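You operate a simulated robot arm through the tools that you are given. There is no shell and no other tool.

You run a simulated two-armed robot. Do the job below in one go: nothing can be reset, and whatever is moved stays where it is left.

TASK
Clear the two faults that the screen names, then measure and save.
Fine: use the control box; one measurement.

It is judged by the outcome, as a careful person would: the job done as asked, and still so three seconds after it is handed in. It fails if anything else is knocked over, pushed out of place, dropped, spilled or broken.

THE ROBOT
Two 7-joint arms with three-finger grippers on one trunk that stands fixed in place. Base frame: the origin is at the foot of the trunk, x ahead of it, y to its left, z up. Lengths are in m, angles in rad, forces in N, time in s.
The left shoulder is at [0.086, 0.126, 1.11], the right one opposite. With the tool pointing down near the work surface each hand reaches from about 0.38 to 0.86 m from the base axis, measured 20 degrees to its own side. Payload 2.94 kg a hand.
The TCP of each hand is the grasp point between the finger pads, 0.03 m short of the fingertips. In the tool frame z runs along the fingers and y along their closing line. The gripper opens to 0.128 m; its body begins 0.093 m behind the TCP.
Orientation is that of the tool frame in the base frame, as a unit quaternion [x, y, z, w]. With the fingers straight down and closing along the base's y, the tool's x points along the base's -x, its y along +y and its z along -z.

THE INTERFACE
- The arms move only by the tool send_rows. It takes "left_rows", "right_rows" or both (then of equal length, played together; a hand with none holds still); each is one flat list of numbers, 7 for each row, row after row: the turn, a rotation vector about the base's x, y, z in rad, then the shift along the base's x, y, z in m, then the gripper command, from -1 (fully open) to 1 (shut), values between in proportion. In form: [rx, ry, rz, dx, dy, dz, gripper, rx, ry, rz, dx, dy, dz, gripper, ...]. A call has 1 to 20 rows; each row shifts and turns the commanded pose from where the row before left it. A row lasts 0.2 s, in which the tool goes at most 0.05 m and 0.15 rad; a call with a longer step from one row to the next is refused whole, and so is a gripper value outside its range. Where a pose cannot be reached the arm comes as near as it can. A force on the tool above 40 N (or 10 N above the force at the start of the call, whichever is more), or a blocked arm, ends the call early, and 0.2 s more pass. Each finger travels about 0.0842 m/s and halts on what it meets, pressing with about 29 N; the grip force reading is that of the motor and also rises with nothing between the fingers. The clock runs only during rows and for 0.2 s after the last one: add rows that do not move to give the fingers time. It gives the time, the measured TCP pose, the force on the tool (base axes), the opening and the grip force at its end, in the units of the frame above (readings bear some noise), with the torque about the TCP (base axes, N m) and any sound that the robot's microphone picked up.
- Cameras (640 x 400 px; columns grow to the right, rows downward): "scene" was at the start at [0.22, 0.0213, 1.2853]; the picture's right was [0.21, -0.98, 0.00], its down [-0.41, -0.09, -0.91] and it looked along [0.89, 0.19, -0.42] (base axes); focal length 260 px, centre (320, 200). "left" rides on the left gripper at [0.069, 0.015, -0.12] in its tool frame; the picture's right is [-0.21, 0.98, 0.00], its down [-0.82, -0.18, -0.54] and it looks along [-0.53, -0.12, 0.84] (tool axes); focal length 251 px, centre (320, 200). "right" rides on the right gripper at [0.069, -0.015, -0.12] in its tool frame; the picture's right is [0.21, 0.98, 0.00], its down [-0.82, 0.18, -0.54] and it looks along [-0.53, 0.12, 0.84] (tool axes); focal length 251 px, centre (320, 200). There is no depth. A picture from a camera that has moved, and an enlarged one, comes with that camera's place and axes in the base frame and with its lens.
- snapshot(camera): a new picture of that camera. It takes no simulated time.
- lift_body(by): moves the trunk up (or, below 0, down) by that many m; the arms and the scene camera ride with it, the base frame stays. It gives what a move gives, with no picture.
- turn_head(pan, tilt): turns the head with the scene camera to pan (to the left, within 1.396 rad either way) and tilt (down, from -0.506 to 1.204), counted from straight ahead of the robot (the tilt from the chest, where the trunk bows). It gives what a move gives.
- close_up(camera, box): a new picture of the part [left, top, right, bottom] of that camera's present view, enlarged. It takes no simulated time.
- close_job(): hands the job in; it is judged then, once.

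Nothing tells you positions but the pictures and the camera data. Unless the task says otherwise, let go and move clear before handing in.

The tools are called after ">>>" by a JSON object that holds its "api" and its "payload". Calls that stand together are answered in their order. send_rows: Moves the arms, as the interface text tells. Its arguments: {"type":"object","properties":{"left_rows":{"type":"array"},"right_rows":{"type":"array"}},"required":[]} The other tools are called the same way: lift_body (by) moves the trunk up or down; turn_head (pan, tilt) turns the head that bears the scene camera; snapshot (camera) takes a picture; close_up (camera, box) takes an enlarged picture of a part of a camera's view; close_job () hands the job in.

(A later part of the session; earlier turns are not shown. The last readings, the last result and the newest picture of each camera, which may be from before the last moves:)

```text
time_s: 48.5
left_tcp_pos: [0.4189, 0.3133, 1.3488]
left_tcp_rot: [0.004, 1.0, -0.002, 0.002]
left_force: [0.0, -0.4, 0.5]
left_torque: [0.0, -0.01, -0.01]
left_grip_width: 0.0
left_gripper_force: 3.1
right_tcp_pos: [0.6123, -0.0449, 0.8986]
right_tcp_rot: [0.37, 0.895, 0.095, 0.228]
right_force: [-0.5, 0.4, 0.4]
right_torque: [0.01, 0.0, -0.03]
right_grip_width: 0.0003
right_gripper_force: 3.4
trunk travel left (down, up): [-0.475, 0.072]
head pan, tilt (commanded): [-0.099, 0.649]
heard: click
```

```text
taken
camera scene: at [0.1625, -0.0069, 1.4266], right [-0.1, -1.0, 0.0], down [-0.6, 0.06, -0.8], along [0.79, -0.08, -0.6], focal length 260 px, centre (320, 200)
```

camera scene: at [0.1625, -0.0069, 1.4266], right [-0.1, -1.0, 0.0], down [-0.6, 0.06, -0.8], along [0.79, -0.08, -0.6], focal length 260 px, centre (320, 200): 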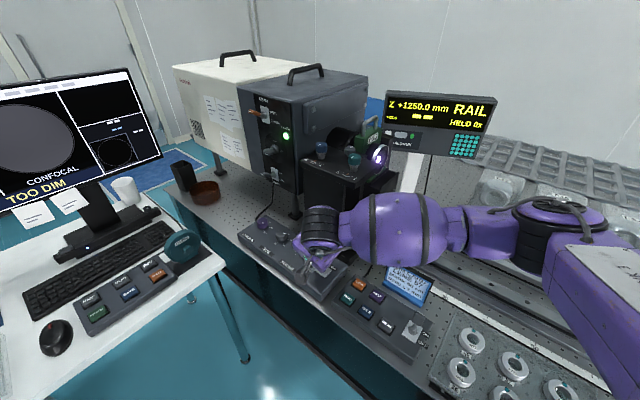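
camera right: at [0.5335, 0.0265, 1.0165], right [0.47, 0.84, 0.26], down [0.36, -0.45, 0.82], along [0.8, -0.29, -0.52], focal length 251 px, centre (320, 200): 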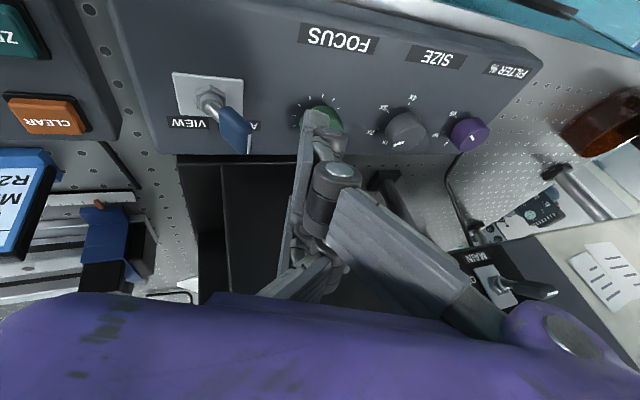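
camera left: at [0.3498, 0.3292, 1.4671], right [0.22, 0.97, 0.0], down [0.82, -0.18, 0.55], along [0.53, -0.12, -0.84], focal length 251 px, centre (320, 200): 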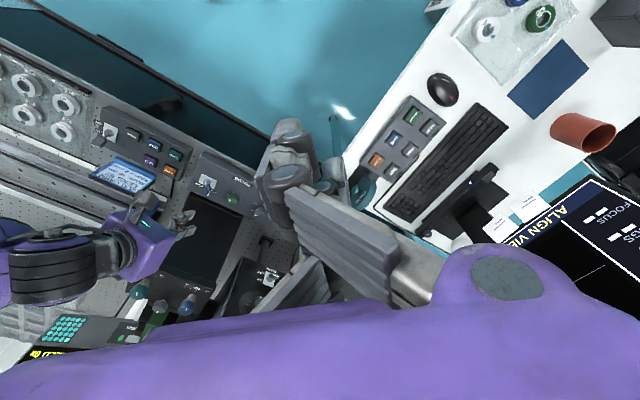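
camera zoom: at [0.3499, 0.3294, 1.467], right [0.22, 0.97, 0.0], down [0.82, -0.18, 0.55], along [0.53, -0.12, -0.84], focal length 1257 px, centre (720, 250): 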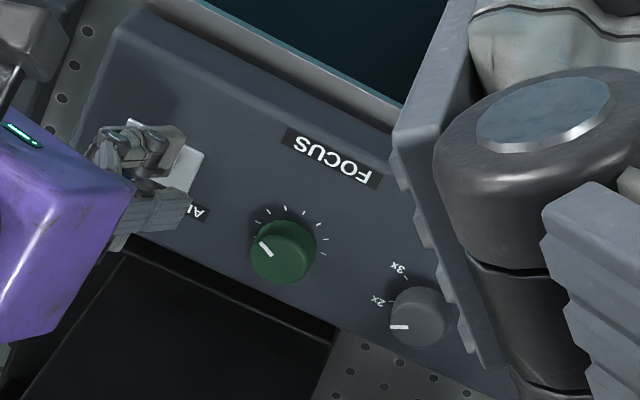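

A click was heard, and the screen changed to "CONFOCAL – TOO DIM": the toggle is on VIEW and the second fault is dimness, which points to the FILTER knob. I'll lift the hand and look at the FILTER knob and the screen closely.

>>> {"api": "send_rows", "payload": {"right_rows": [0, 0, 0, 0.004, 0.004, 0.02, 1, 0, 0, 0, 0, 0, 0.035, 1, 0, 0, 0, -0.01, 0, 0.04, 1, 0, 0, 0, -0.01, 0, 0.04, 1, 0, 0, 0, 0, 0, 0.03, 1]}}

>>> {"api": "turn_head", "payload": {"pan": 0.3, "tilt": 0.65}}

>>> {"api": "snapshot", "payload": {"camera": "scene"}}

>>> {"api": "snapshot", "payload": {"camera": "right"}}

```text
time_s: 49.8
left_tcp_pos: [0.4191, 0.3143, 1.3481]
left_tcp_rot: [0.004, 1.0, -0.003, 0.002]
left_force: [-0.2, -0.7, -0.7]
left_torque: [0.0, 0.04, -0.01]
left_grip_width: 0.0002
left_gripper_force: 2.8
right_tcp_pos: [0.5972, -0.0418, 1.0649]
right_tcp_rot: [0.371, 0.895, 0.095, 0.229]
right_force: [-0.8, 0.0, 0.0]
right_torque: [0.01, 0.02, -0.02]
right_grip_width: 0.0
right_gripper_force: 3.2
trunk travel left (down, up): [-0.475, 0.072]
head pan, tilt (commanded): [-0.099, 0.649]
```

```text
time_s: 50.6
left_tcp_pos: [0.4185, 0.3138, 1.3488]
left_tcp_rot: [0.004, 1.0, -0.002, 0.002]
left_force: [-0.1, 0.2, -0.7]
left_torque: [-0.01, 0.0, 0.0]
left_grip_width: 0.0001
left_gripper_force: 3.2
right_tcp_pos: [0.5971, -0.0406, 1.0651]
right_tcp_rot: [0.37, 0.895, 0.094, 0.229]
right_force: [-0.5, -0.5, -0.1]
right_torque: [-0.02, 0.01, 0.02]
right_grip_width: 0.0
right_gripper_force: 3.2
trunk travel left (down, up): [-0.475, 0.072]
head pan, tilt (commanded): [0.3, 0.649]
```

```text
taken
camera scene: at [0.1589, 0.0272, 1.4266], right [0.29, -0.96, 0.0], down [-0.58, -0.18, -0.8], along [0.76, 0.23, -0.6], focal length 260 px, centre (320, 200)
```

scene: 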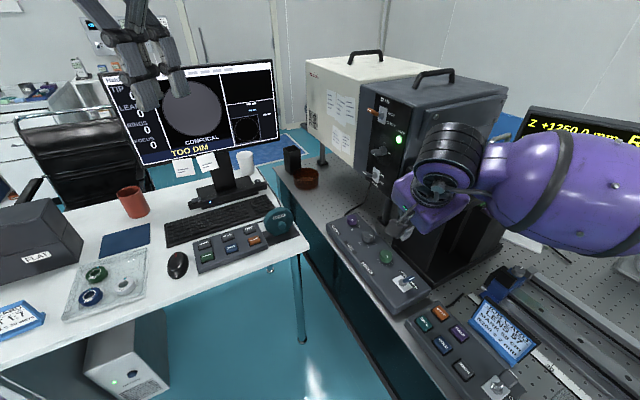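

```text
taken
camera right: at [0.488, -0.0027, 1.1418], right [0.47, 0.84, 0.26], down [0.36, -0.45, 0.81], along [0.8, -0.29, -0.52], focal length 251 px, centre (320, 200)
```

right: 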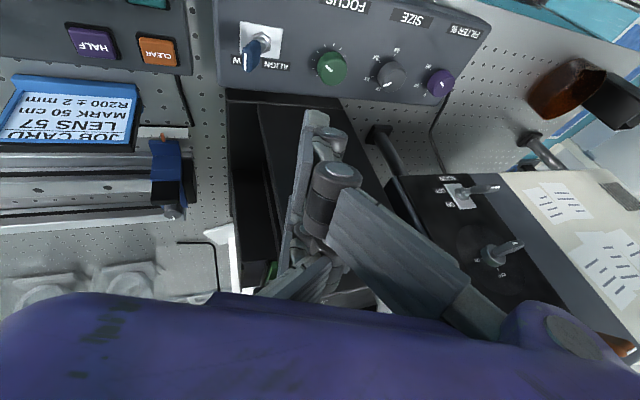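

>>> {"api": "close_up", "payload": {"camera": "scene", "box": [95, 60, 285, 170]}}

>>> {"api": "close_up", "payload": {"camera": "scene", "box": [325, 205, 425, 305]}}

>>> {"api": "close_up", "payload": {"camera": "right", "box": [360, 10, 500, 130]}}

>>> {"api": "close_up", "payload": {"camera": "scene", "box": [330, 205, 380, 245]}}

```text
3.37 times, centred on (190, 115) of scene
camera zoom: at [0.1589, 0.0272, 1.4266], right [0.29, -0.96, 0.0], down [-0.58, -0.18, -0.8], along [0.76, 0.23, -0.6], focal length 875 px, centre (758, 486)
```

zoom: 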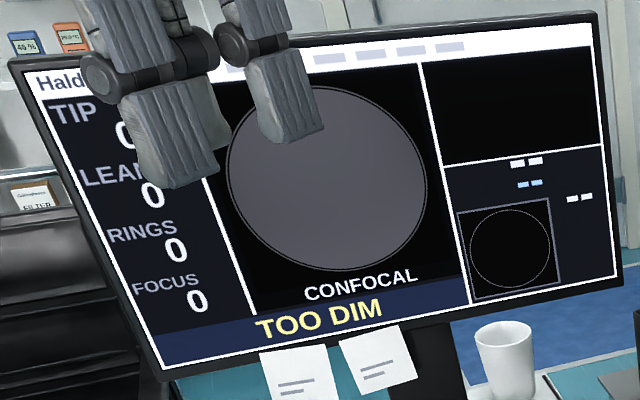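

```text
4.00 times, centred on (375, 255) of scene
camera zoom: at [0.1589, 0.0272, 1.4266], right [0.29, -0.96, 0.0], down [-0.58, -0.18, -0.8], along [0.76, 0.23, -0.6], focal length 1039 px, centre (100, -20)
```

zoom: 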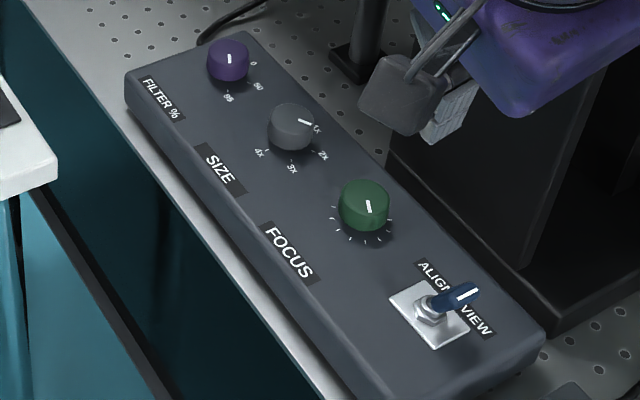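

```text
3.33 times, centred on (430, 70) of right
camera zoom: at [0.488, -0.0027, 1.1418], right [0.47, 0.84, 0.26], down [0.36, -0.45, 0.81], along [0.8, -0.29, -0.52], focal length 838 px, centre (-47, 633)
```

zoom: 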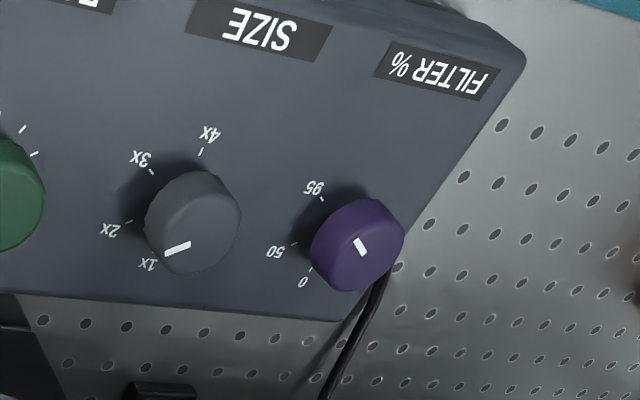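

```text
10.00 times, centred on (355, 225) of scene
camera zoom: at [0.1589, 0.0272, 1.4266], right [0.29, -0.96, 0.0], down [-0.58, -0.18, -0.8], along [0.76, 0.23, -0.6], focal length 2598 px, centre (-30, -50)
```

zoom: 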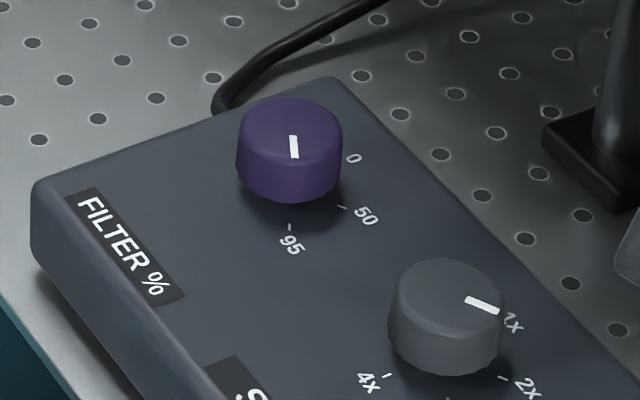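

FILTER's mark points at 95 %, which explains TOO DIM; the scale runs 95 → 50 → 0 counter-clockwise as seen from above, 60° apart. The knob is at about [0.805, 0.116, 0.863], close under the laser's MAIN switch lever, so I'll use the left hand leaning away from the panel. First the right arm retreats the way it came.

>>> {"api": "send_rows", "payload": {"right_rows": [0, 0, 0, 0, 0, 0.04, 1, 0, 0, 0, 0, 0, 0.04, 1, 0, 0, 0, 0, 0, 0.04, 1, -0.0342, 0, 0.0626, -0.0143, -0.0245, 0.01, 1, -0.0342, 0, 0.0626, -0.0143, -0.0245, 0.01, 1, -0.0342, 0, 0.0626, -0.0143, -0.0245, 0.01, 1, -0.0342, 0, 0.0626, -0.0143, -0.0245, 0.01, 1, -0.0342, 0, 0.0626, -0.0143, -0.0245, 0.01, 1, -0.0342, 0, 0.0626, -0.0143, -0.0245, 0.01, 1, -0.0342, 0, 0.0626, -0.0143, -0.0245, 0.01, 1, -0.0342, 0, 0.0626, -0.0143, -0.0245, 0.01, 1, -0.0342, 0, 0.0626, -0.0143, -0.0245, 0.01, 1, -0.0342, 0, 0.0626, -0.0143, -0.0245, 0.01, 1, -0.0342, 0, 0.0626, -0.0143, -0.0245, 0.01, 1]}}

>>> {"api": "lift_body", "payload": {"by": -0.15}}

>>> {"api": "snapshot", "payload": {"camera": "scene"}}

>>> {"api": "close_up", "payload": {"camera": "scene", "box": [290, 80, 450, 280]}}

```text
time_s: 53.6
left_tcp_pos: [0.4169, 0.3153, 1.3499]
left_tcp_rot: [0.004, 1.0, -0.004, 0.003]
left_force: [-0.3, 0.4, 0.0]
left_torque: [-0.03, 0.0, 0.01]
left_grip_width: 0.0001
left_gripper_force: 3.6
right_tcp_pos: [0.4375, -0.3082, 1.2958]
right_tcp_rot: [-0.001, 0.969, 0.0, 0.249]
right_force: [-0.3, 0.9, -0.3]
right_torque: [-0.05, -0.06, 0.01]
right_grip_width: 0.0
right_gripper_force: 3.0
trunk travel left (down, up): [-0.475, 0.072]
head pan, tilt (commanded): [0.3, 0.649]
```

```text
time_s: 55.4
left_tcp_pos: [0.4187, 0.314, 1.1981]
left_tcp_rot: [0.005, 1.0, -0.002, 0.002]
left_force: [0.5, 0.3, 1.2]
left_torque: [0.04, -0.02, -0.02]
left_grip_width: 0.0
left_gripper_force: 2.9
right_tcp_pos: [0.4374, -0.3096, 1.1438]
right_tcp_rot: [0.0, 0.969, 0.0, 0.249]
right_force: [0.2, -0.3, 0.2]
right_torque: [0.03, 0.01, -0.03]
right_grip_width: 0.0002
right_gripper_force: 3.4
trunk travel left (down, up): [-0.325, 0.222]
head pan, tilt (commanded): [0.3, 0.649]
```

```text
taken
camera scene: at [0.2126, 0.0272, 1.266], right [0.3, -0.96, 0.0], down [-0.58, -0.18, -0.8], along [0.76, 0.24, -0.6], focal length 260 px, centre (320, 200)
```

scene: 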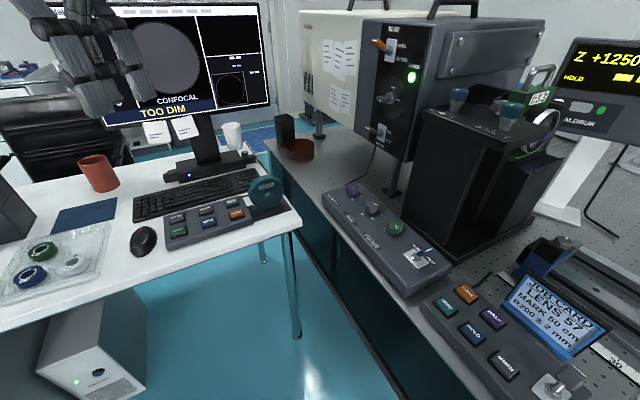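

```text
2.00 times, centred on (370, 180) of scene
camera zoom: at [0.2126, 0.0272, 1.266], right [0.3, -0.96, 0.0], down [-0.58, -0.18, -0.8], along [0.76, 0.24, -0.6], focal length 520 px, centre (220, 240)
```

zoom: 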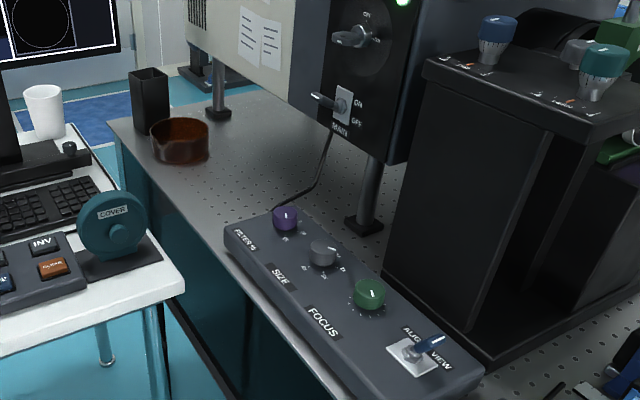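

The MAIN lever tip is at about [0.838, 0.100, 1.02], just beside the space above FILTER, so the hand must lean toward the robot-left (≈125°). I'll bring the left hand with that yaw and lean toward the box at safe height and watch for reach limits.

>>> {"api": "send_rows", "payload": {"left_rows": [0, 0, 0.122, 0.02, -0.006, -0.005, 1, 0, 0, 0.122, 0.02, -0.006, -0.005, 1, 0, 0, 0.122, 0.02, -0.006, -0.005, 1, 0, 0, 0.122, 0.02, -0.006, -0.005, 1, 0, 0, 0.122, 0.02, -0.006, -0.005, 1, -0.092, -0.0645, 0, 0.015, -0.006, -0.01, 1, -0.092, -0.0645, 0, 0.015, -0.006, -0.01, 1, -0.092, -0.0645, 0, 0.015, -0.006, -0.01, 1, -0.092, -0.0645, 0, 0.015, -0.006, -0.01, 1, 0, 0, 0, 0.015, -0.006, -0.01, 1, 0, 0, 0, 0.015, -0.006, -0.01, 1]}}

>>> {"api": "snapshot", "payload": {"camera": "scene"}}

>>> {"api": "snapshot", "payload": {"camera": "left"}}

```text
time_s: 57.8
left_tcp_pos: [0.6094, 0.2467, 1.114]
left_tcp_rot: [-0.29, 0.93, -0.214, 0.07]
left_force: [-1.1, -0.5, 0.3]
left_torque: [-0.01, 0.0, -0.01]
left_grip_width: 0.0
left_gripper_force: 2.7
right_tcp_pos: [0.4384, -0.31, 1.1432]
right_tcp_rot: [0.0, 0.969, 0.0, 0.248]
right_force: [-0.1, 0.3, -0.1]
right_torque: [-0.03, -0.01, -0.04]
right_grip_width: 0.0002
right_gripper_force: 2.9
trunk travel left (down, up): [-0.325, 0.222]
head pan, tilt (commanded): [0.3, 0.649]
```

```text
taken
camera scene: at [0.2134, 0.0276, 1.2658], right [0.3, -0.96, 0.0], down [-0.58, -0.18, -0.8], along [0.76, 0.24, -0.6], focal length 260 px, centre (320, 200)
```

scene: 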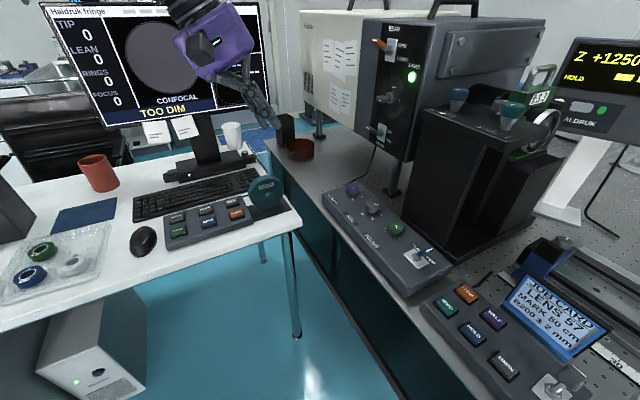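

```text
taken
camera left: at [0.5144, 0.2611, 1.2133], right [-0.32, 0.85, -0.43], down [0.63, 0.53, 0.57], along [0.71, -0.09, -0.7], focal length 251 px, centre (320, 200)
```

left: 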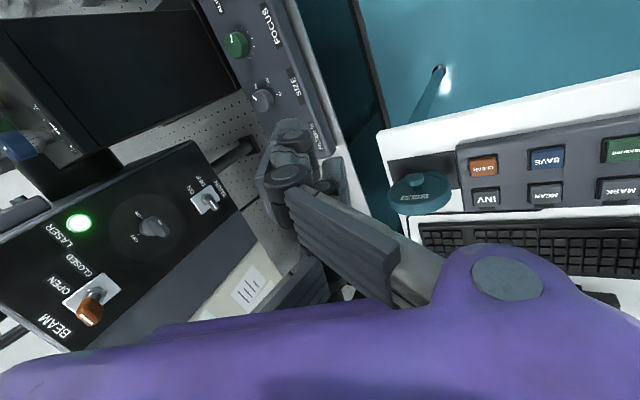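

The left hand reaches well in this posture. I'll reduce the lean to 0.3 rad (needed because the knob is only 2 cm tall), open the fingers to about 7.5 cm, and move to a waypoint to the left of FILTER at z≈0.95.

>>> {"api": "send_rows", "payload": {"left_rows": [0.0615, 0.043, 0, 0.0215, -0.001, -0.0328, 1, 0.0615, 0.043, 0, 0.0215, -0.001, -0.0328, 0.5, 0, 0, 0, 0.0215, -0.001, -0.0328, -0.17, 0, 0, 0, 0.0215, -0.001, -0.0328, -0.17, 0, 0, 0, 0.0215, -0.001, -0.0328, -0.17, 0, 0, 0, 0, 0, 0, -0.17, 0, 0, 0, 0, 0, 0, -0.17]}}

>>> {"api": "snapshot", "payload": {"camera": "scene"}}

>>> {"api": "snapshot", "payload": {"camera": "left"}}

>>> {"api": "snapshot", "payload": {"camera": "right"}}

```text
time_s: 59.4
left_tcp_pos: [0.7178, 0.2446, 0.9491]
left_tcp_rot: [-0.294, 0.944, -0.145, 0.049]
left_force: [0.5, 0.0, -0.3]
left_torque: [-0.04, -0.02, -0.01]
left_grip_width: 0.0751
left_gripper_force: 0.0
right_tcp_pos: [0.4389, -0.3104, 1.1433]
right_tcp_rot: [0.001, 0.969, 0.0, 0.248]
right_force: [0.3, 1.2, -0.5]
right_torque: [-0.04, 0.01, 0.0]
right_grip_width: 0.0
right_gripper_force: 2.6
trunk travel left (down, up): [-0.325, 0.222]
head pan, tilt (commanded): [0.3, 0.649]
```

```text
taken
camera scene: at [0.2134, 0.0276, 1.2658], right [0.3, -0.96, 0.0], down [-0.58, -0.18, -0.8], along [0.76, 0.24, -0.6], focal length 260 px, centre (320, 200)
```

scene: 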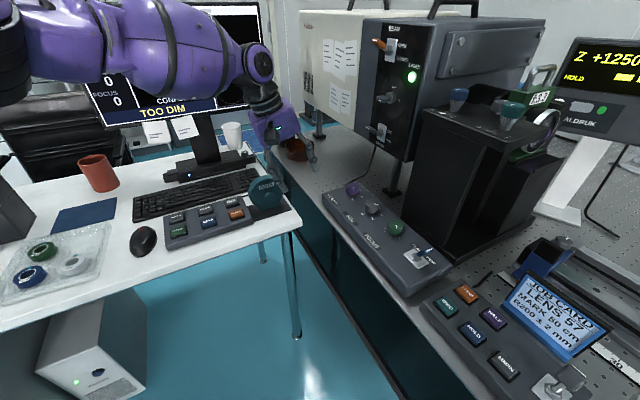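

```text
taken
camera left: at [0.6311, 0.2454, 1.0576], right [-0.35, 0.89, -0.29], down [0.68, 0.46, 0.58], along [0.65, 0.0, -0.76], focal length 251 px, centre (320, 200)
```

left: 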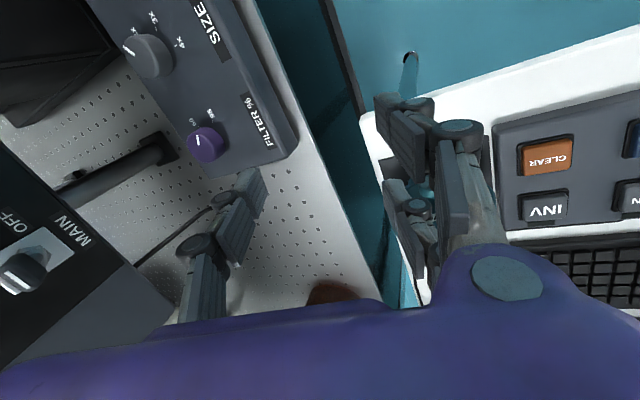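

```text
taken
camera right: at [0.3215, -0.3237, 1.2159], right [-0.19, 0.98, -0.1], down [0.46, 0.18, 0.87], along [0.87, 0.12, -0.48], focal length 251 px, centre (320, 200)
```

right: 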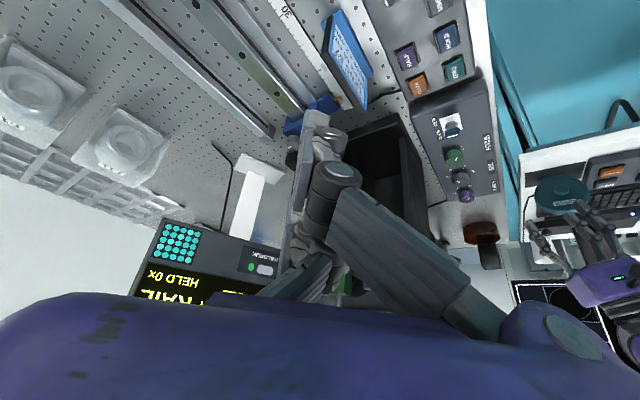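

The left hand is at the waypoint with fingers open. I'll take a close-up of the FILTER knob from the hand camera to refine its position.

>>> {"api": "close_up", "payload": {"camera": "left", "box": [140, 80, 300, 200]}}

>>> {"api": "close_up", "payload": {"camera": "scene", "box": [320, 160, 400, 220]}}

>>> {"api": "close_up", "payload": {"camera": "right", "box": [430, 140, 510, 220]}}

```text
3.33 times, centred on (220, 140) of left
camera zoom: at [0.6311, 0.2454, 1.0576], right [-0.35, 0.89, -0.29], down [0.68, 0.46, 0.58], along [0.65, 0.0, -0.76], focal length 838 px, centre (653, 400)
```

zoom: 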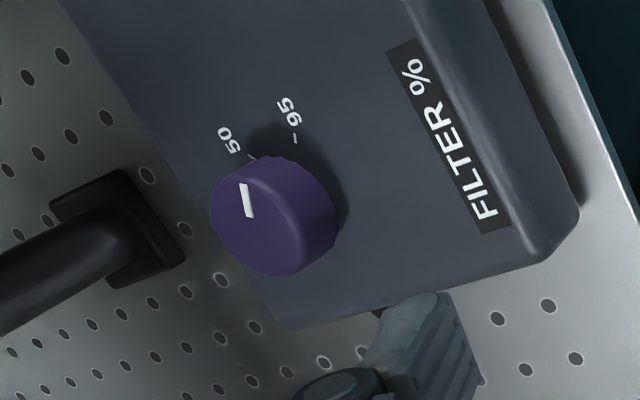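

```text
6.67 times, centred on (360, 190) of scene
camera zoom: at [0.2134, 0.0276, 1.2658], right [0.3, -0.96, 0.0], down [-0.58, -0.18, -0.8], along [0.76, 0.24, -0.6], focal length 1732 px, centre (53, 267)
```

zoom: 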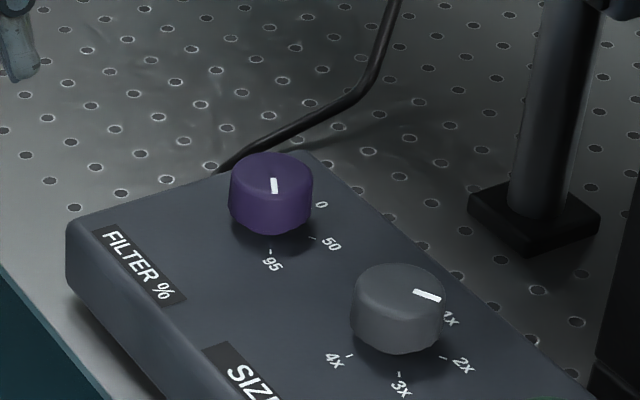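

```text
5.00 times, centred on (470, 180) of right
camera zoom: at [0.3215, -0.3237, 1.2159], right [-0.19, 0.98, -0.1], down [0.46, 0.18, 0.87], along [0.87, 0.12, -0.48], focal length 1257 px, centre (-430, 300)
```

zoom: 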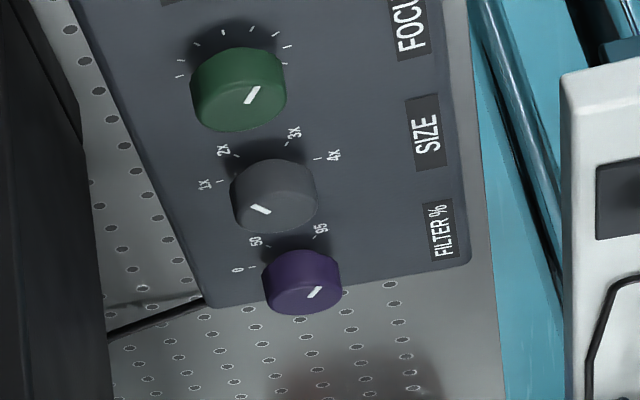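

FILTER knob refines to centre ≈[0.803, 0.113], top z≈0.866, box top z≈0.8435, mark at ≈195° (the 95 tick); 50 is 60° counter-clockwise. I'll move the open hand to just above the knob and check before going down.

>>> {"api": "send_rows", "payload": {"left_rows": [0, 0, 0, 0.0166, -0.0258, -0.0058, -0.17, 0, 0, 0, 0.0166, -0.0258, -0.0058, -0.17, 0, 0, 0, 0.0166, -0.0258, -0.0058, -0.17, 0, 0, 0, 0.0166, -0.0258, -0.0058, -0.17, 0, 0, 0, 0.0166, -0.0258, -0.0058, -0.17, 0, 0, 0, 0, 0, 0, -0.17]}}

>>> {"api": "snapshot", "payload": {"camera": "left"}}

>>> {"api": "close_up", "payload": {"camera": "scene", "box": [280, 60, 440, 220]}}

>>> {"api": "close_up", "payload": {"camera": "right", "box": [400, 140, 560, 280]}}

```text
time_s: 60.8
left_tcp_pos: [0.7276, 0.2258, 0.9459]
left_tcp_rot: [-0.292, 0.944, -0.145, 0.049]
left_force: [0.4, -0.1, -0.2]
left_torque: [0.0, 0.0, 0.04]
left_grip_width: 0.0745
left_gripper_force: 0.0
left hand out of reach, approached as far as the arm can: row 1, 2, 3, 4, 5
right_tcp_pos: [0.4388, -0.3101, 1.1429]
right_tcp_rot: [-0.001, 0.969, 0.001, 0.248]
right_force: [0.3, -0.5, -0.2]
right_torque: [-0.01, -0.03, 0.03]
right_grip_width: 0.0
right_gripper_force: 3.4
trunk travel left (down, up): [-0.325, 0.222]
head pan, tilt (commanded): [0.3, 0.649]
```

```text
taken
camera left: at [0.6415, 0.2276, 1.0542], right [-0.35, 0.89, -0.29], down [0.68, 0.46, 0.58], along [0.65, 0.0, -0.76], focal length 251 px, centre (320, 200)
```

left: 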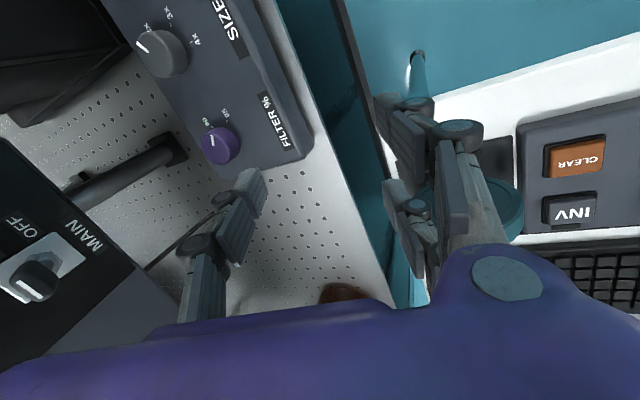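

```text
2.50 times, centred on (360, 140) of scene
camera zoom: at [0.2127, 0.0272, 1.266], right [0.3, -0.96, 0.0], down [-0.58, -0.18, -0.8], along [0.76, 0.24, -0.6], focal length 650 px, centre (220, 350)
```

zoom: 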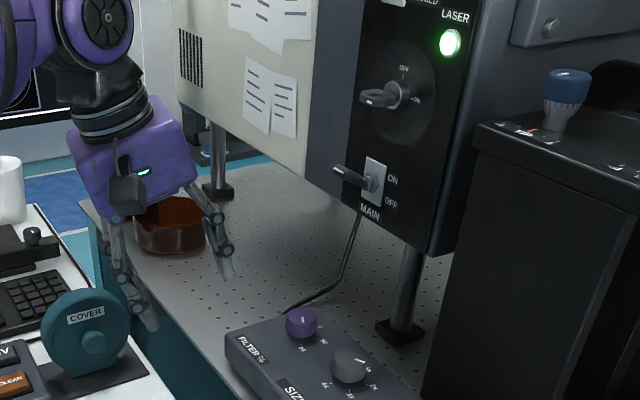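

```text
2.86 times, centred on (480, 210) of right
camera zoom: at [0.3208, -0.3241, 1.216], right [-0.19, 0.98, -0.1], down [0.46, 0.18, 0.87], along [0.87, 0.12, -0.48], focal length 718 px, centre (-137, 171)
```

zoom: 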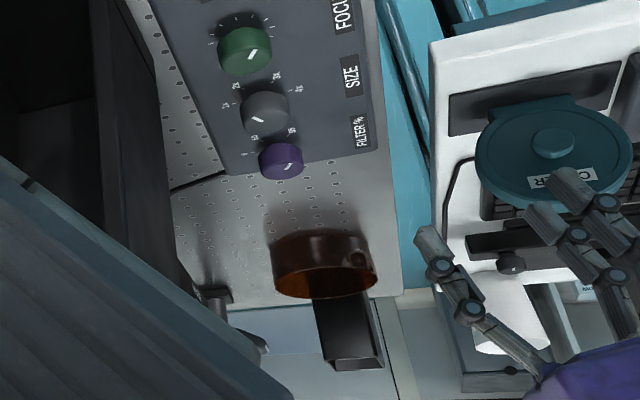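

The left arm stopped at a reach limit again. I'll look at the arm's posture to see whether it is stretched or at a wrist limit.

>>> {"api": "turn_head", "payload": {"pan": 0.75, "tilt": 0.35}}

>>> {"api": "snapshot", "payload": {"camera": "scene"}}

```text
time_s: 61.7
left_tcp_pos: [0.7279, 0.2262, 0.9452]
left_tcp_rot: [-0.294, 0.944, -0.144, 0.048]
left_force: [0.1, 0.1, 0.6]
left_torque: [0.03, 0.01, -0.02]
left_grip_width: 0.075
left_gripper_force: 0.0
right_tcp_pos: [0.4386, -0.3098, 1.1435]
right_tcp_rot: [0.0, 0.969, 0.0, 0.248]
right_force: [0.3, -0.4, 1.0]
right_torque: [0.0, 0.02, -0.01]
right_grip_width: 0.0
right_gripper_force: 3.2
trunk travel left (down, up): [-0.325, 0.222]
head pan, tilt (commanded): [0.75, 0.351]
```

```text
taken
camera scene: at [0.1981, 0.065, 1.2929], right [0.68, -0.73, 0.0], down [-0.25, -0.23, -0.94], along [0.69, 0.64, -0.34], focal length 260 px, centre (320, 200)
```

scene: 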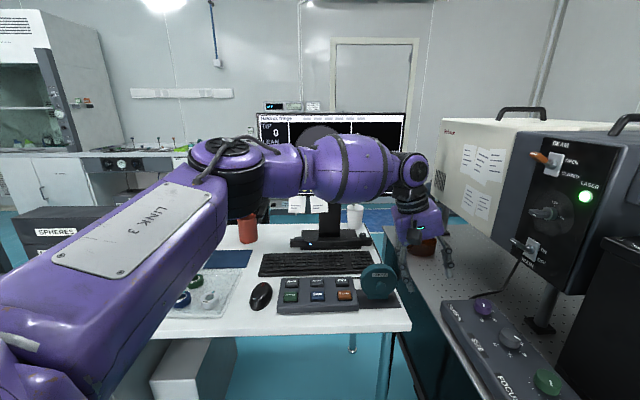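

The left elbow isn't stretched, so it's a joint limit. I'll test whether turning the hand back (yaw toward 0) frees the motion toward FILTER, staying at safe height.

>>> {"api": "send_rows", "payload": {"left_rows": [0, 0, -0.122, 0, 0, 0, -0.17, 0, 0, -0.122, 0, 0, 0, -0.17, 0, 0, -0.122, 0, 0, 0, -0.17, 0, 0, -0.122, 0, 0, 0, -0.17, 0, 0, -0.122, 0, 0, 0, -0.17, 0, 0, 0, 0.0145, -0.0155, 0.005, -0.17, 0, 0, 0, 0.0145, -0.0155, 0.005, -0.17]}}

>>> {"api": "snapshot", "payload": {"camera": "scene"}}

```text
time_s: 63.3
left_tcp_pos: [0.7091, 0.3709, 0.9752]
left_tcp_rot: [-0.026, 0.988, -0.152, 0.008]
left_force: [-0.2, -0.1, 0.0]
left_torque: [-0.02, -0.03, 0.03]
left_grip_width: 0.0747
left_gripper_force: 0.1
left hand out of reach, approached as far as the arm can: row 1, 2, 3, 4, 5, 6, 7
right_tcp_pos: [0.4379, -0.3101, 1.1439]
right_tcp_rot: [0.001, 0.969, 0.0, 0.247]
right_force: [0.6, 0.0, 0.2]
right_torque: [-0.01, 0.05, -0.04]
right_grip_width: 0.0002
right_gripper_force: 2.9
trunk travel left (down, up): [-0.325, 0.222]
head pan, tilt (commanded): [0.75, 0.351]
```

```text
taken
camera scene: at [0.1979, 0.0657, 1.293], right [0.68, -0.73, 0.0], down [-0.25, -0.23, -0.94], along [0.69, 0.64, -0.34], focal length 260 px, centre (320, 200)
```

scene: 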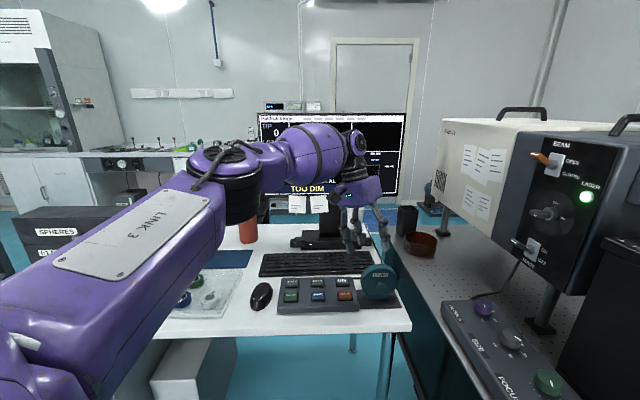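

Yaw matters a lot and the left arm is the wrong choice for this reach. I'll park the left hand back on its side and use the right arm, which can reach FILTER leaning toward the robot.

>>> {"api": "send_rows", "payload": {"left_rows": [0, 0, 0, 0, 0, 0.04, -0.17, 0, 0, 0, 0, 0, 0.04, -0.17, 0, 0, 0, -0.02, 0, 0.04, -0.17, 0.1, 0.005, 0, -0.036, -0.0075, 0.013, 0.4, 0.1, 0.005, 0, -0.036, -0.0075, 0.013, 1, 0.1, 0.005, 0, -0.036, -0.0075, 0.013, 1, 0, 0, 0, -0.036, -0.0075, 0.013, 1, 0, 0, 0, -0.036, -0.0075, 0.013, 1, 0, 0, 0, -0.036, -0.0075, 0.013, 1, 0, 0, 0, -0.036, -0.0075, 0.013, 1, 0, 0, 0, -0.02, 0, 0, 1, 0, 0, 0, 0, 0, 0, 1]}}

>>> {"api": "turn_head", "payload": {"pan": 0.1, "tilt": 0.55}}

>>> {"api": "snapshot", "payload": {"camera": "scene"}}

```text
time_s: 65.9
left_tcp_pos: [0.4081, 0.327, 1.1858]
left_tcp_rot: [-0.027, 1.0, -0.002, 0.005]
left_force: [0.8, -0.2, 0.5]
left_torque: [-0.01, -0.03, 0.0]
left_grip_width: 0.0
left_gripper_force: 2.9
left hand out of reach, approached as far as the arm can: row 2
right_tcp_pos: [0.4393, -0.3103, 1.144]
right_tcp_rot: [0.0, 0.969, 0.0, 0.248]
right_force: [0.0, 0.5, 0.0]
right_torque: [0.01, 0.02, -0.03]
right_grip_width: 0.0
right_gripper_force: 2.6
trunk travel left (down, up): [-0.325, 0.222]
head pan, tilt (commanded): [0.75, 0.351]
```

```text
time_s: 66.9
left_tcp_pos: [0.4088, 0.3285, 1.1858]
left_tcp_rot: [-0.026, 1.0, -0.002, 0.005]
left_force: [-0.7, -0.2, -0.7]
left_torque: [-0.03, 0.0, 0.01]
left_grip_width: 0.0
left_gripper_force: 3.0
right_tcp_pos: [0.4387, -0.3097, 1.1439]
right_tcp_rot: [0.001, 0.969, 0.0, 0.247]
right_force: [0.0, 0.6, 0.1]
right_torque: [0.03, -0.01, 0.0]
right_grip_width: 0.0
right_gripper_force: 3.0
trunk travel left (down, up): [-0.325, 0.222]
head pan, tilt (commanded): [0.099, 0.55]
```

```text
taken
camera scene: at [0.2193, 0.0106, 1.2748], right [0.1, -0.99, 0.0], down [-0.52, -0.05, -0.85], along [0.85, 0.09, -0.52], focal length 260 px, centre (320, 200)
```

scene: 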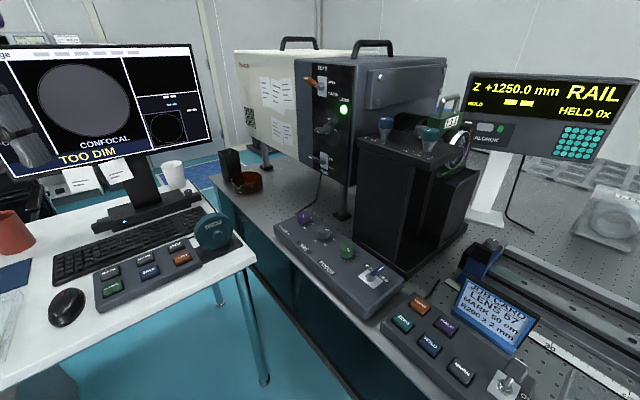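

Everything on the desk is undisturbed. Now the right hand goes back along its proven path (lean 0.5, yaw −45°) to above the box as a first stage toward FILTER.

>>> {"api": "send_rows", "payload": {"right_rows": [0.0342, 0, -0.0626, 0.0167, 0.0254, 0, 1, 0.0342, 0, -0.0626, 0.0167, 0.0254, 0, 1, 0.0342, 0, -0.0626, 0.0167, 0.0254, 0, 1, 0.0342, 0, -0.0626, 0.0167, 0.0254, 0, 1, 0.0342, 0, -0.0626, 0.0167, 0.0254, 0, 1, 0.0342, 0, -0.0626, 0.0167, 0.0254, 0, 1, 0.0342, 0, -0.0626, 0.0167, 0.0254, 0, 1, 0.0342, 0, -0.0626, 0.0167, 0.0254, 0, 1, 0.0342, 0, -0.0626, 0.0167, 0.0254, 0, 1, 0.0342, 0, -0.0626, 0.0167, 0.0254, 0, 1, 0.0342, 0, -0.0626, 0.0167, 0.0254, 0, 1, 0, 0, 0, 0.01, 0.02, -0.01, 1, 0, 0, 0, 0.01, 0.02, -0.01, 1, 0, 0, 0, 0.01, 0.02, -0.01, 1, 0, 0, 0, 0.01, 0.02, -0.01, 1]}}

>>> {"api": "snapshot", "payload": {"camera": "scene"}}

```text
time_s: 70.1
left_tcp_pos: [0.4076, 0.3275, 1.1861]
left_tcp_rot: [-0.026, 1.0, -0.002, 0.005]
left_force: [-0.3, -0.2, 1.7]
left_torque: [0.03, -0.01, 0.03]
left_grip_width: 0.0001
left_gripper_force: 3.3
right_tcp_pos: [0.6261, -0.0994, 1.1612]
right_tcp_rot: [0.372, 0.894, 0.096, 0.23]
right_force: [0.0, 0.4, 0.2]
right_torque: [-0.02, -0.02, 0.01]
right_grip_width: 0.0
right_gripper_force: 2.9
right hand out of reach, approached as far as the arm can: row 10, 11, 12, 13, 14, 15
trunk travel left (down, up): [-0.325, 0.222]
head pan, tilt (commanded): [0.099, 0.55]
```

```text
taken
camera scene: at [0.2191, 0.0105, 1.2748], right [0.1, -1.0, 0.0], down [-0.52, -0.05, -0.85], along [0.85, 0.08, -0.52], focal length 260 px, centre (320, 200)
```

scene: 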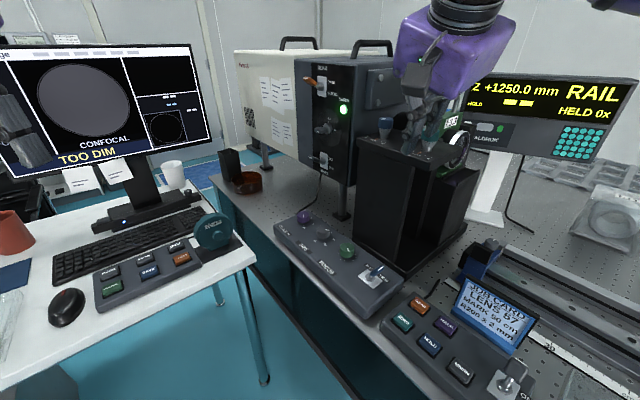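

The right arm now hits a limit earlier than before (its elbow configuration drifted). I'll look at its posture before moving on; the fingertips are near the housing's top corner so I won't lower it.

>>> {"api": "turn_head", "payload": {"pan": -0.3, "tilt": 0.1}}

>>> {"api": "snapshot", "payload": {"camera": "scene"}}

```text
time_s: 71.0
left_tcp_pos: [0.4088, 0.3277, 1.1869]
left_tcp_rot: [-0.026, 1.0, -0.002, 0.005]
left_force: [1.0, 0.1, 0.4]
left_torque: [0.03, -0.01, 0.02]
left_grip_width: 0.0
left_gripper_force: 2.8
right_tcp_pos: [0.6269, -0.1008, 1.1609]
right_tcp_rot: [0.371, 0.895, 0.094, 0.229]
right_force: [-0.1, 0.1, 0.4]
right_torque: [-0.01, -0.01, 0.0]
right_grip_width: 0.0001
right_gripper_force: 3.2
trunk travel left (down, up): [-0.325, 0.222]
head pan, tilt (commanded): [-0.3, 0.099]
```

```text
taken
camera scene: at [0.2179, -0.0255, 1.3163], right [-0.3, -0.96, 0.0], down [-0.1, 0.03, -0.99], along [0.95, -0.29, -0.1], focal length 260 px, centre (320, 200)
```

scene: 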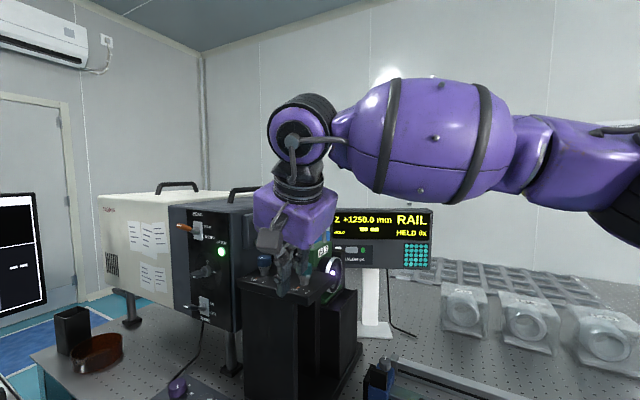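

The elbow is higher than in the run that worked. I'll back away from the housing, raise the trunk again by 0.15 (the height at which the inward reach worked), and retry moving inward up high.

>>> {"api": "send_rows", "payload": {"right_rows": [0, 0, 0, -0.01, -0.01, 0.03, 1, 0, 0, 0, -0.02, -0.01, 0.02, 1, 0, 0, 0, 0, 0, 0, 1]}}

>>> {"api": "lift_body", "payload": {"by": 0.15}}

>>> {"api": "send_rows", "payload": {"right_rows": [0, 0, 0, 0.005, 0.025, -0.02, 1, 0, 0, 0, 0.005, 0.025, -0.02, 1, 0, 0, 0, 0.005, 0.025, -0.02, 1, 0, 0, 0, 0.005, 0.025, -0.02, 1, 0, 0, 0, 0.005, 0.02, -0.02, 1, 0, 0, 0, 0, 0, 0, 1]}}

>>> {"api": "turn_head", "payload": {"pan": -0.2, "tilt": 0.45}}

>>> {"api": "snapshot", "payload": {"camera": "scene"}}

```text
time_s: 71.8
left_tcp_pos: [0.4085, 0.3283, 1.1862]
left_tcp_rot: [-0.026, 1.0, -0.003, 0.004]
left_force: [0.3, -0.2, -0.1]
left_torque: [0.0, 0.04, -0.02]
left_grip_width: 0.0001
left_gripper_force: 2.8
right_tcp_pos: [0.5968, -0.1211, 1.2118]
right_tcp_rot: [0.37, 0.895, 0.095, 0.229]
right_force: [1.4, 0.7, -0.1]
right_torque: [0.0, 0.01, 0.0]
right_grip_width: 0.0001
right_gripper_force: 3.3
trunk travel left (down, up): [-0.325, 0.222]
head pan, tilt (commanded): [-0.3, 0.099]
```

```text
time_s: 73.5
left_tcp_pos: [0.4098, 0.3287, 1.3359]
left_tcp_rot: [-0.026, 1.0, -0.002, 0.004]
left_force: [0.6, 0.6, -0.8]
left_torque: [0.0, 0.02, -0.02]
left_grip_width: 0.0
left_gripper_force: 3.0
right_tcp_pos: [0.5805, -0.1216, 1.3999]
right_tcp_rot: [0.369, 0.887, 0.106, 0.257]
right_force: [0.6, 0.5, 1.0]
right_torque: [-0.01, -0.01, 0.0]
right_grip_width: 0.0001
right_gripper_force: 3.2
trunk travel left (down, up): [-0.475, 0.072]
head pan, tilt (commanded): [-0.3, 0.099]
```

```text
time_s: 75.0
left_tcp_pos: [0.4076, 0.3289, 1.3392]
left_tcp_rot: [-0.026, 1.0, -0.003, 0.006]
left_force: [0.2, -0.7, 0.5]
left_torque: [0.04, -0.04, 0.02]
left_grip_width: 0.0
left_gripper_force: 2.9
right_tcp_pos: [0.5928, -0.1177, 1.3597]
right_tcp_rot: [0.367, 0.887, 0.107, 0.26]
right_force: [0.1, -0.8, -1.0]
right_torque: [0.01, -0.04, 0.01]
right_grip_width: 0.0
right_gripper_force: 2.6
right hand out of reach, approached as far as the arm can: row 1, 2, 3, 4, 5
trunk travel left (down, up): [-0.475, 0.072]
head pan, tilt (commanded): [-0.3, 0.099]
```

```text
time_s: 75.8
left_tcp_pos: [0.4097, 0.3289, 1.3383]
left_tcp_rot: [-0.026, 1.0, -0.003, 0.005]
left_force: [-0.7, -0.2, 0.5]
left_torque: [0.0, -0.01, -0.01]
left_grip_width: 0.0
left_gripper_force: 3.4
right_tcp_pos: [0.5936, -0.1176, 1.3615]
right_tcp_rot: [0.368, 0.887, 0.107, 0.259]
right_force: [-0.2, -0.7, -0.2]
right_torque: [-0.03, -0.02, 0.05]
right_grip_width: 0.0003
right_gripper_force: 3.1
trunk travel left (down, up): [-0.475, 0.072]
head pan, tilt (commanded): [-0.201, 0.45]
```

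```text
taken
camera scene: at [0.1662, -0.0168, 1.4445], right [-0.2, -0.98, 0.0], down [-0.43, 0.09, -0.9], along [0.88, -0.18, -0.43], focal length 260 px, centre (320, 200)
```

scene: 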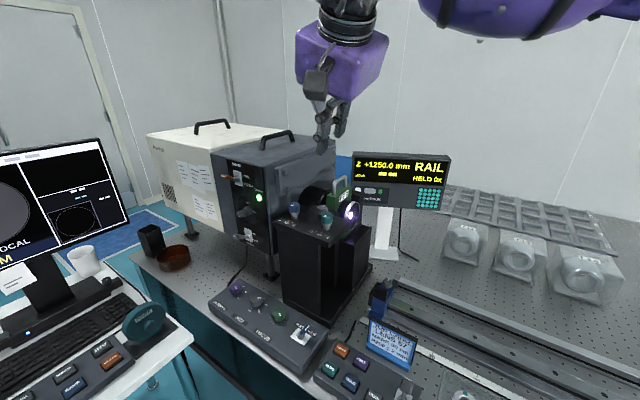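

The arm is drifting into a worse elbow posture up high. I'll retrace outward to the earlier outer waypoint at this trunk height and then re-enter along the exact reverse of the retreat path that worked.

>>> {"api": "send_rows", "payload": {"right_rows": [-0.0342, 0, 0.0626, -0.0142, -0.0173, -0.006, 1, -0.0342, 0, 0.0626, -0.0142, -0.0173, -0.006, 1, -0.0342, 0, 0.0626, -0.0142, -0.0173, -0.006, 1, -0.0342, 0, 0.0626, -0.0142, -0.0173, -0.006, 1, -0.0342, 0, 0.0626, -0.0142, -0.0173, -0.006, 1, -0.0342, 0, 0.0626, -0.0142, -0.0173, -0.006, 1, -0.0342, 0, 0.0626, -0.0142, -0.0173, -0.006, 1, -0.0342, 0, 0.0626, -0.0142, -0.0173, -0.006, 1, -0.0342, 0, 0.0626, -0.0142, -0.0173, -0.006, 1, -0.0342, 0, 0.0626, -0.0142, -0.0173, -0.006, 1, -0.0342, 0, 0.0626, -0.0142, -0.0173, -0.006, 1, 0, 0, 0, 0, 0, -0.04, 1, 0, 0, 0, 0, 0, -0.04, 1, 0, 0, 0, 0, 0, -0.04, 1, 0, 0, 0, 0, 0, 0, 1]}}

>>> {"api": "turn_head", "payload": {"pan": -0.5, "tilt": 0.25}}

>>> {"api": "snapshot", "payload": {"camera": "scene"}}

```text
time_s: 79.0
left_tcp_pos: [0.4082, 0.3293, 1.338]
left_tcp_rot: [-0.026, 1.0, -0.003, 0.004]
left_force: [0.8, 1.4, 0.2]
left_torque: [0.0, 0.0, 0.01]
left_grip_width: 0.0001
left_gripper_force: 3.2
right_tcp_pos: [0.4376, -0.307, 1.1735]
right_tcp_rot: [-0.005, 0.962, 0.024, 0.27]
right_force: [-0.6, 0.0, 0.5]
right_torque: [0.03, 0.01, 0.01]
right_grip_width: 0.0001
right_gripper_force: 2.7
trunk travel left (down, up): [-0.475, 0.072]
head pan, tilt (commanded): [-0.201, 0.45]
```

```text
time_s: 79.8
left_tcp_pos: [0.4077, 0.3278, 1.3374]
left_tcp_rot: [-0.026, 1.0, -0.003, 0.004]
left_force: [-0.4, -0.5, -1.0]
left_torque: [0.06, 0.0, 0.02]
left_grip_width: 0.0
left_gripper_force: 3.3
right_tcp_pos: [0.4377, -0.308, 1.174]
right_tcp_rot: [-0.006, 0.962, 0.024, 0.271]
right_force: [-0.4, 0.1, 0.2]
right_torque: [0.02, 0.01, 0.01]
right_grip_width: 0.0
right_gripper_force: 2.9
trunk travel left (down, up): [-0.475, 0.072]
head pan, tilt (commanded): [-0.499, 0.25]
```

```text
taken
camera scene: at [0.158, -0.0431, 1.4631], right [-0.48, -0.88, 0.0], down [-0.22, 0.12, -0.97], along [0.85, -0.46, -0.25], focal length 260 px, centre (320, 200)
```

scene: 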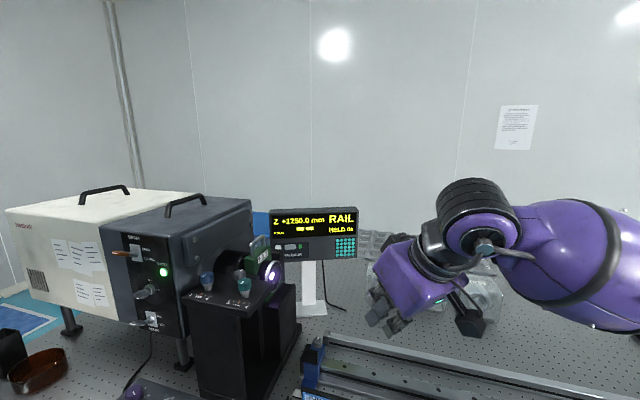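

>>> {"api": "send_rows", "payload": {"right_rows": [0.0342, 0, -0.0626, 0.0148, 0.0243, -0.0067, 1, 0.0342, 0, -0.0626, 0.0148, 0.0243, -0.0067, 1, 0.0342, 0, -0.0626, 0.0148, 0.0243, -0.0067, 1, 0.0342, 0, -0.0626, 0.0148, 0.0243, -0.0067, 1, 0.0342, 0, -0.0626, 0.0148, 0.0243, -0.0067, 1, 0.0342, 0, -0.0626, 0.0148, 0.0243, -0.0067, 1, 0.0342, 0, -0.0626, 0.0148, 0.0243, -0.0067, 1, 0.0342, 0, -0.0626, 0.0148, 0.0243, -0.0067, 1, 0.0342, 0, -0.0626, 0.0148, 0.0243, -0.0067, 1]}}

>>> {"api": "turn_head", "payload": {"pan": -0.2, "tilt": 0.45}}

>>> {"api": "snapshot", "payload": {"camera": "scene"}}

```text
time_s: 81.8
left_tcp_pos: [0.4104, 0.3288, 1.3361]
left_tcp_rot: [-0.027, 1.0, -0.002, 0.005]
left_force: [-0.1, 0.9, -1.0]
left_torque: [-0.01, 0.05, 0.01]
left_grip_width: 0.0
left_gripper_force: 2.8
right_tcp_pos: [0.5732, -0.0883, 1.1141]
right_tcp_rot: [0.303, 0.911, 0.092, 0.264]
right_force: [0.6, -0.4, -0.1]
right_torque: [-0.03, 0.02, 0.0]
right_grip_width: 0.0
right_gripper_force: 2.6
trunk travel left (down, up): [-0.475, 0.072]
head pan, tilt (commanded): [-0.499, 0.25]
```

```text
time_s: 82.6
left_tcp_pos: [0.409, 0.3269, 1.3372]
left_tcp_rot: [-0.026, 1.0, -0.002, 0.004]
left_force: [-0.1, 0.8, -0.8]
left_torque: [0.02, 0.01, 0.01]
left_grip_width: 0.0001
left_gripper_force: 3.7
right_tcp_pos: [0.5709, -0.0895, 1.1146]
right_tcp_rot: [0.302, 0.911, 0.092, 0.265]
right_force: [-0.4, -0.6, 0.5]
right_torque: [0.02, -0.01, -0.03]
right_grip_width: 0.0
right_gripper_force: 3.0
trunk travel left (down, up): [-0.475, 0.072]
head pan, tilt (commanded): [-0.201, 0.45]
```

```text
taken
camera scene: at [0.1659, -0.017, 1.4445], right [-0.2, -0.98, 0.0], down [-0.43, 0.09, -0.9], along [0.88, -0.18, -0.43], focal length 260 px, centre (320, 200)
```

scene: 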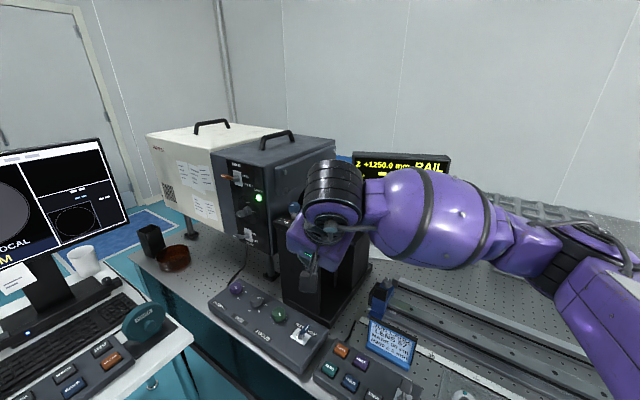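

Staying lower works: no reach flags and the elbow is in the good posture. I'll continue along the box toward FILTER at moderate height.

>>> {"api": "send_rows", "payload": {"right_rows": [0, 0, 0, 0.0215, 0.0233, -0.0242, 1, 0, 0, 0, 0.0215, 0.0233, -0.0242, 1, 0, 0, 0, 0.0215, 0.0233, -0.0242, 1, 0, 0, 0, 0.0215, 0.0233, -0.0242, 1, 0, 0, 0, 0, 0, 0, 1]}}

>>> {"api": "turn_head", "payload": {"pan": 0.0, "tilt": 0.6}}

>>> {"api": "snapshot", "payload": {"camera": "scene"}}

>>> {"api": "snapshot", "payload": {"camera": "right"}}

```text
time_s: 83.8
left_tcp_pos: [0.4073, 0.3273, 1.3377]
left_tcp_rot: [-0.027, 1.0, -0.002, 0.006]
left_force: [0.0, -0.9, 0.3]
left_torque: [0.0, -0.03, 0.01]
left_grip_width: 0.0
left_gripper_force: 2.8
right_tcp_pos: [0.6566, 0.003, 1.0177]
right_tcp_rot: [0.302, 0.911, 0.093, 0.264]
right_force: [-0.7, -0.4, -0.1]
right_torque: [0.01, 0.0, -0.02]
right_grip_width: 0.0
right_gripper_force: 2.4
trunk travel left (down, up): [-0.475, 0.072]
head pan, tilt (commanded): [-0.201, 0.45]
```

```text
time_s: 84.5
left_tcp_pos: [0.4092, 0.3288, 1.339]
left_tcp_rot: [-0.026, 1.0, -0.003, 0.004]
left_force: [0.5, -0.6, 0.1]
left_torque: [0.01, -0.01, 0.0]
left_grip_width: 0.0
left_gripper_force: 2.9
right_tcp_pos: [0.6565, 0.0025, 1.0179]
right_tcp_rot: [0.302, 0.912, 0.093, 0.263]
right_force: [-0.6, -0.3, 0.1]
right_torque: [0.0, -0.03, 0.0]
right_grip_width: 0.0002
right_gripper_force: 3.3
trunk travel left (down, up): [-0.475, 0.072]
head pan, tilt (commanded): [0.0, 0.6]
```

```text
taken
camera scene: at [0.1645, 0.0017, 1.4309], right [0.0, -1.0, 0.0], down [-0.56, 0.0, -0.83], along [0.83, 0.0, -0.56], focal length 260 px, centre (320, 200)
```

scene: 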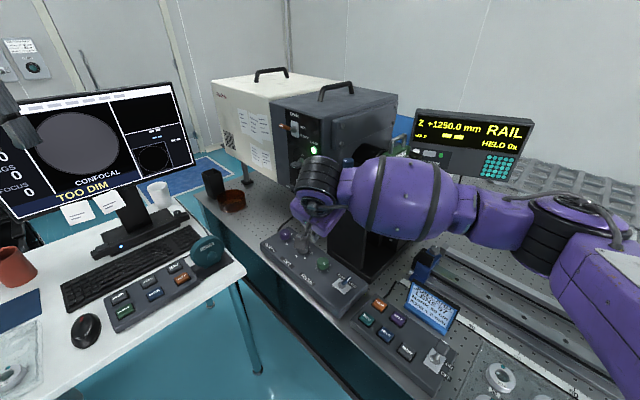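

```text
taken
camera right: at [0.5387, 0.0327, 1.0846], right [0.34, 0.91, 0.23], down [0.36, -0.35, 0.86], along [0.87, -0.22, -0.45], focal length 251 px, centre (320, 200)
```

right: 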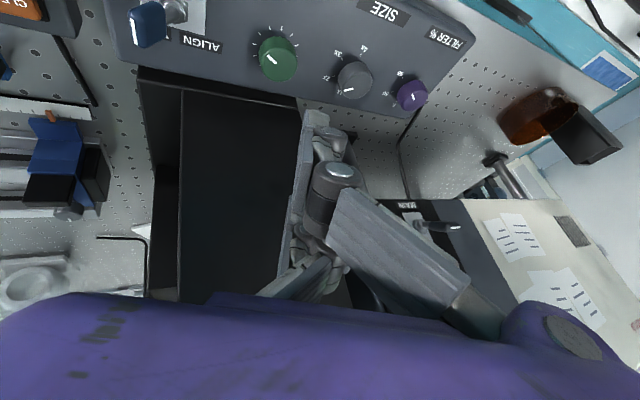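

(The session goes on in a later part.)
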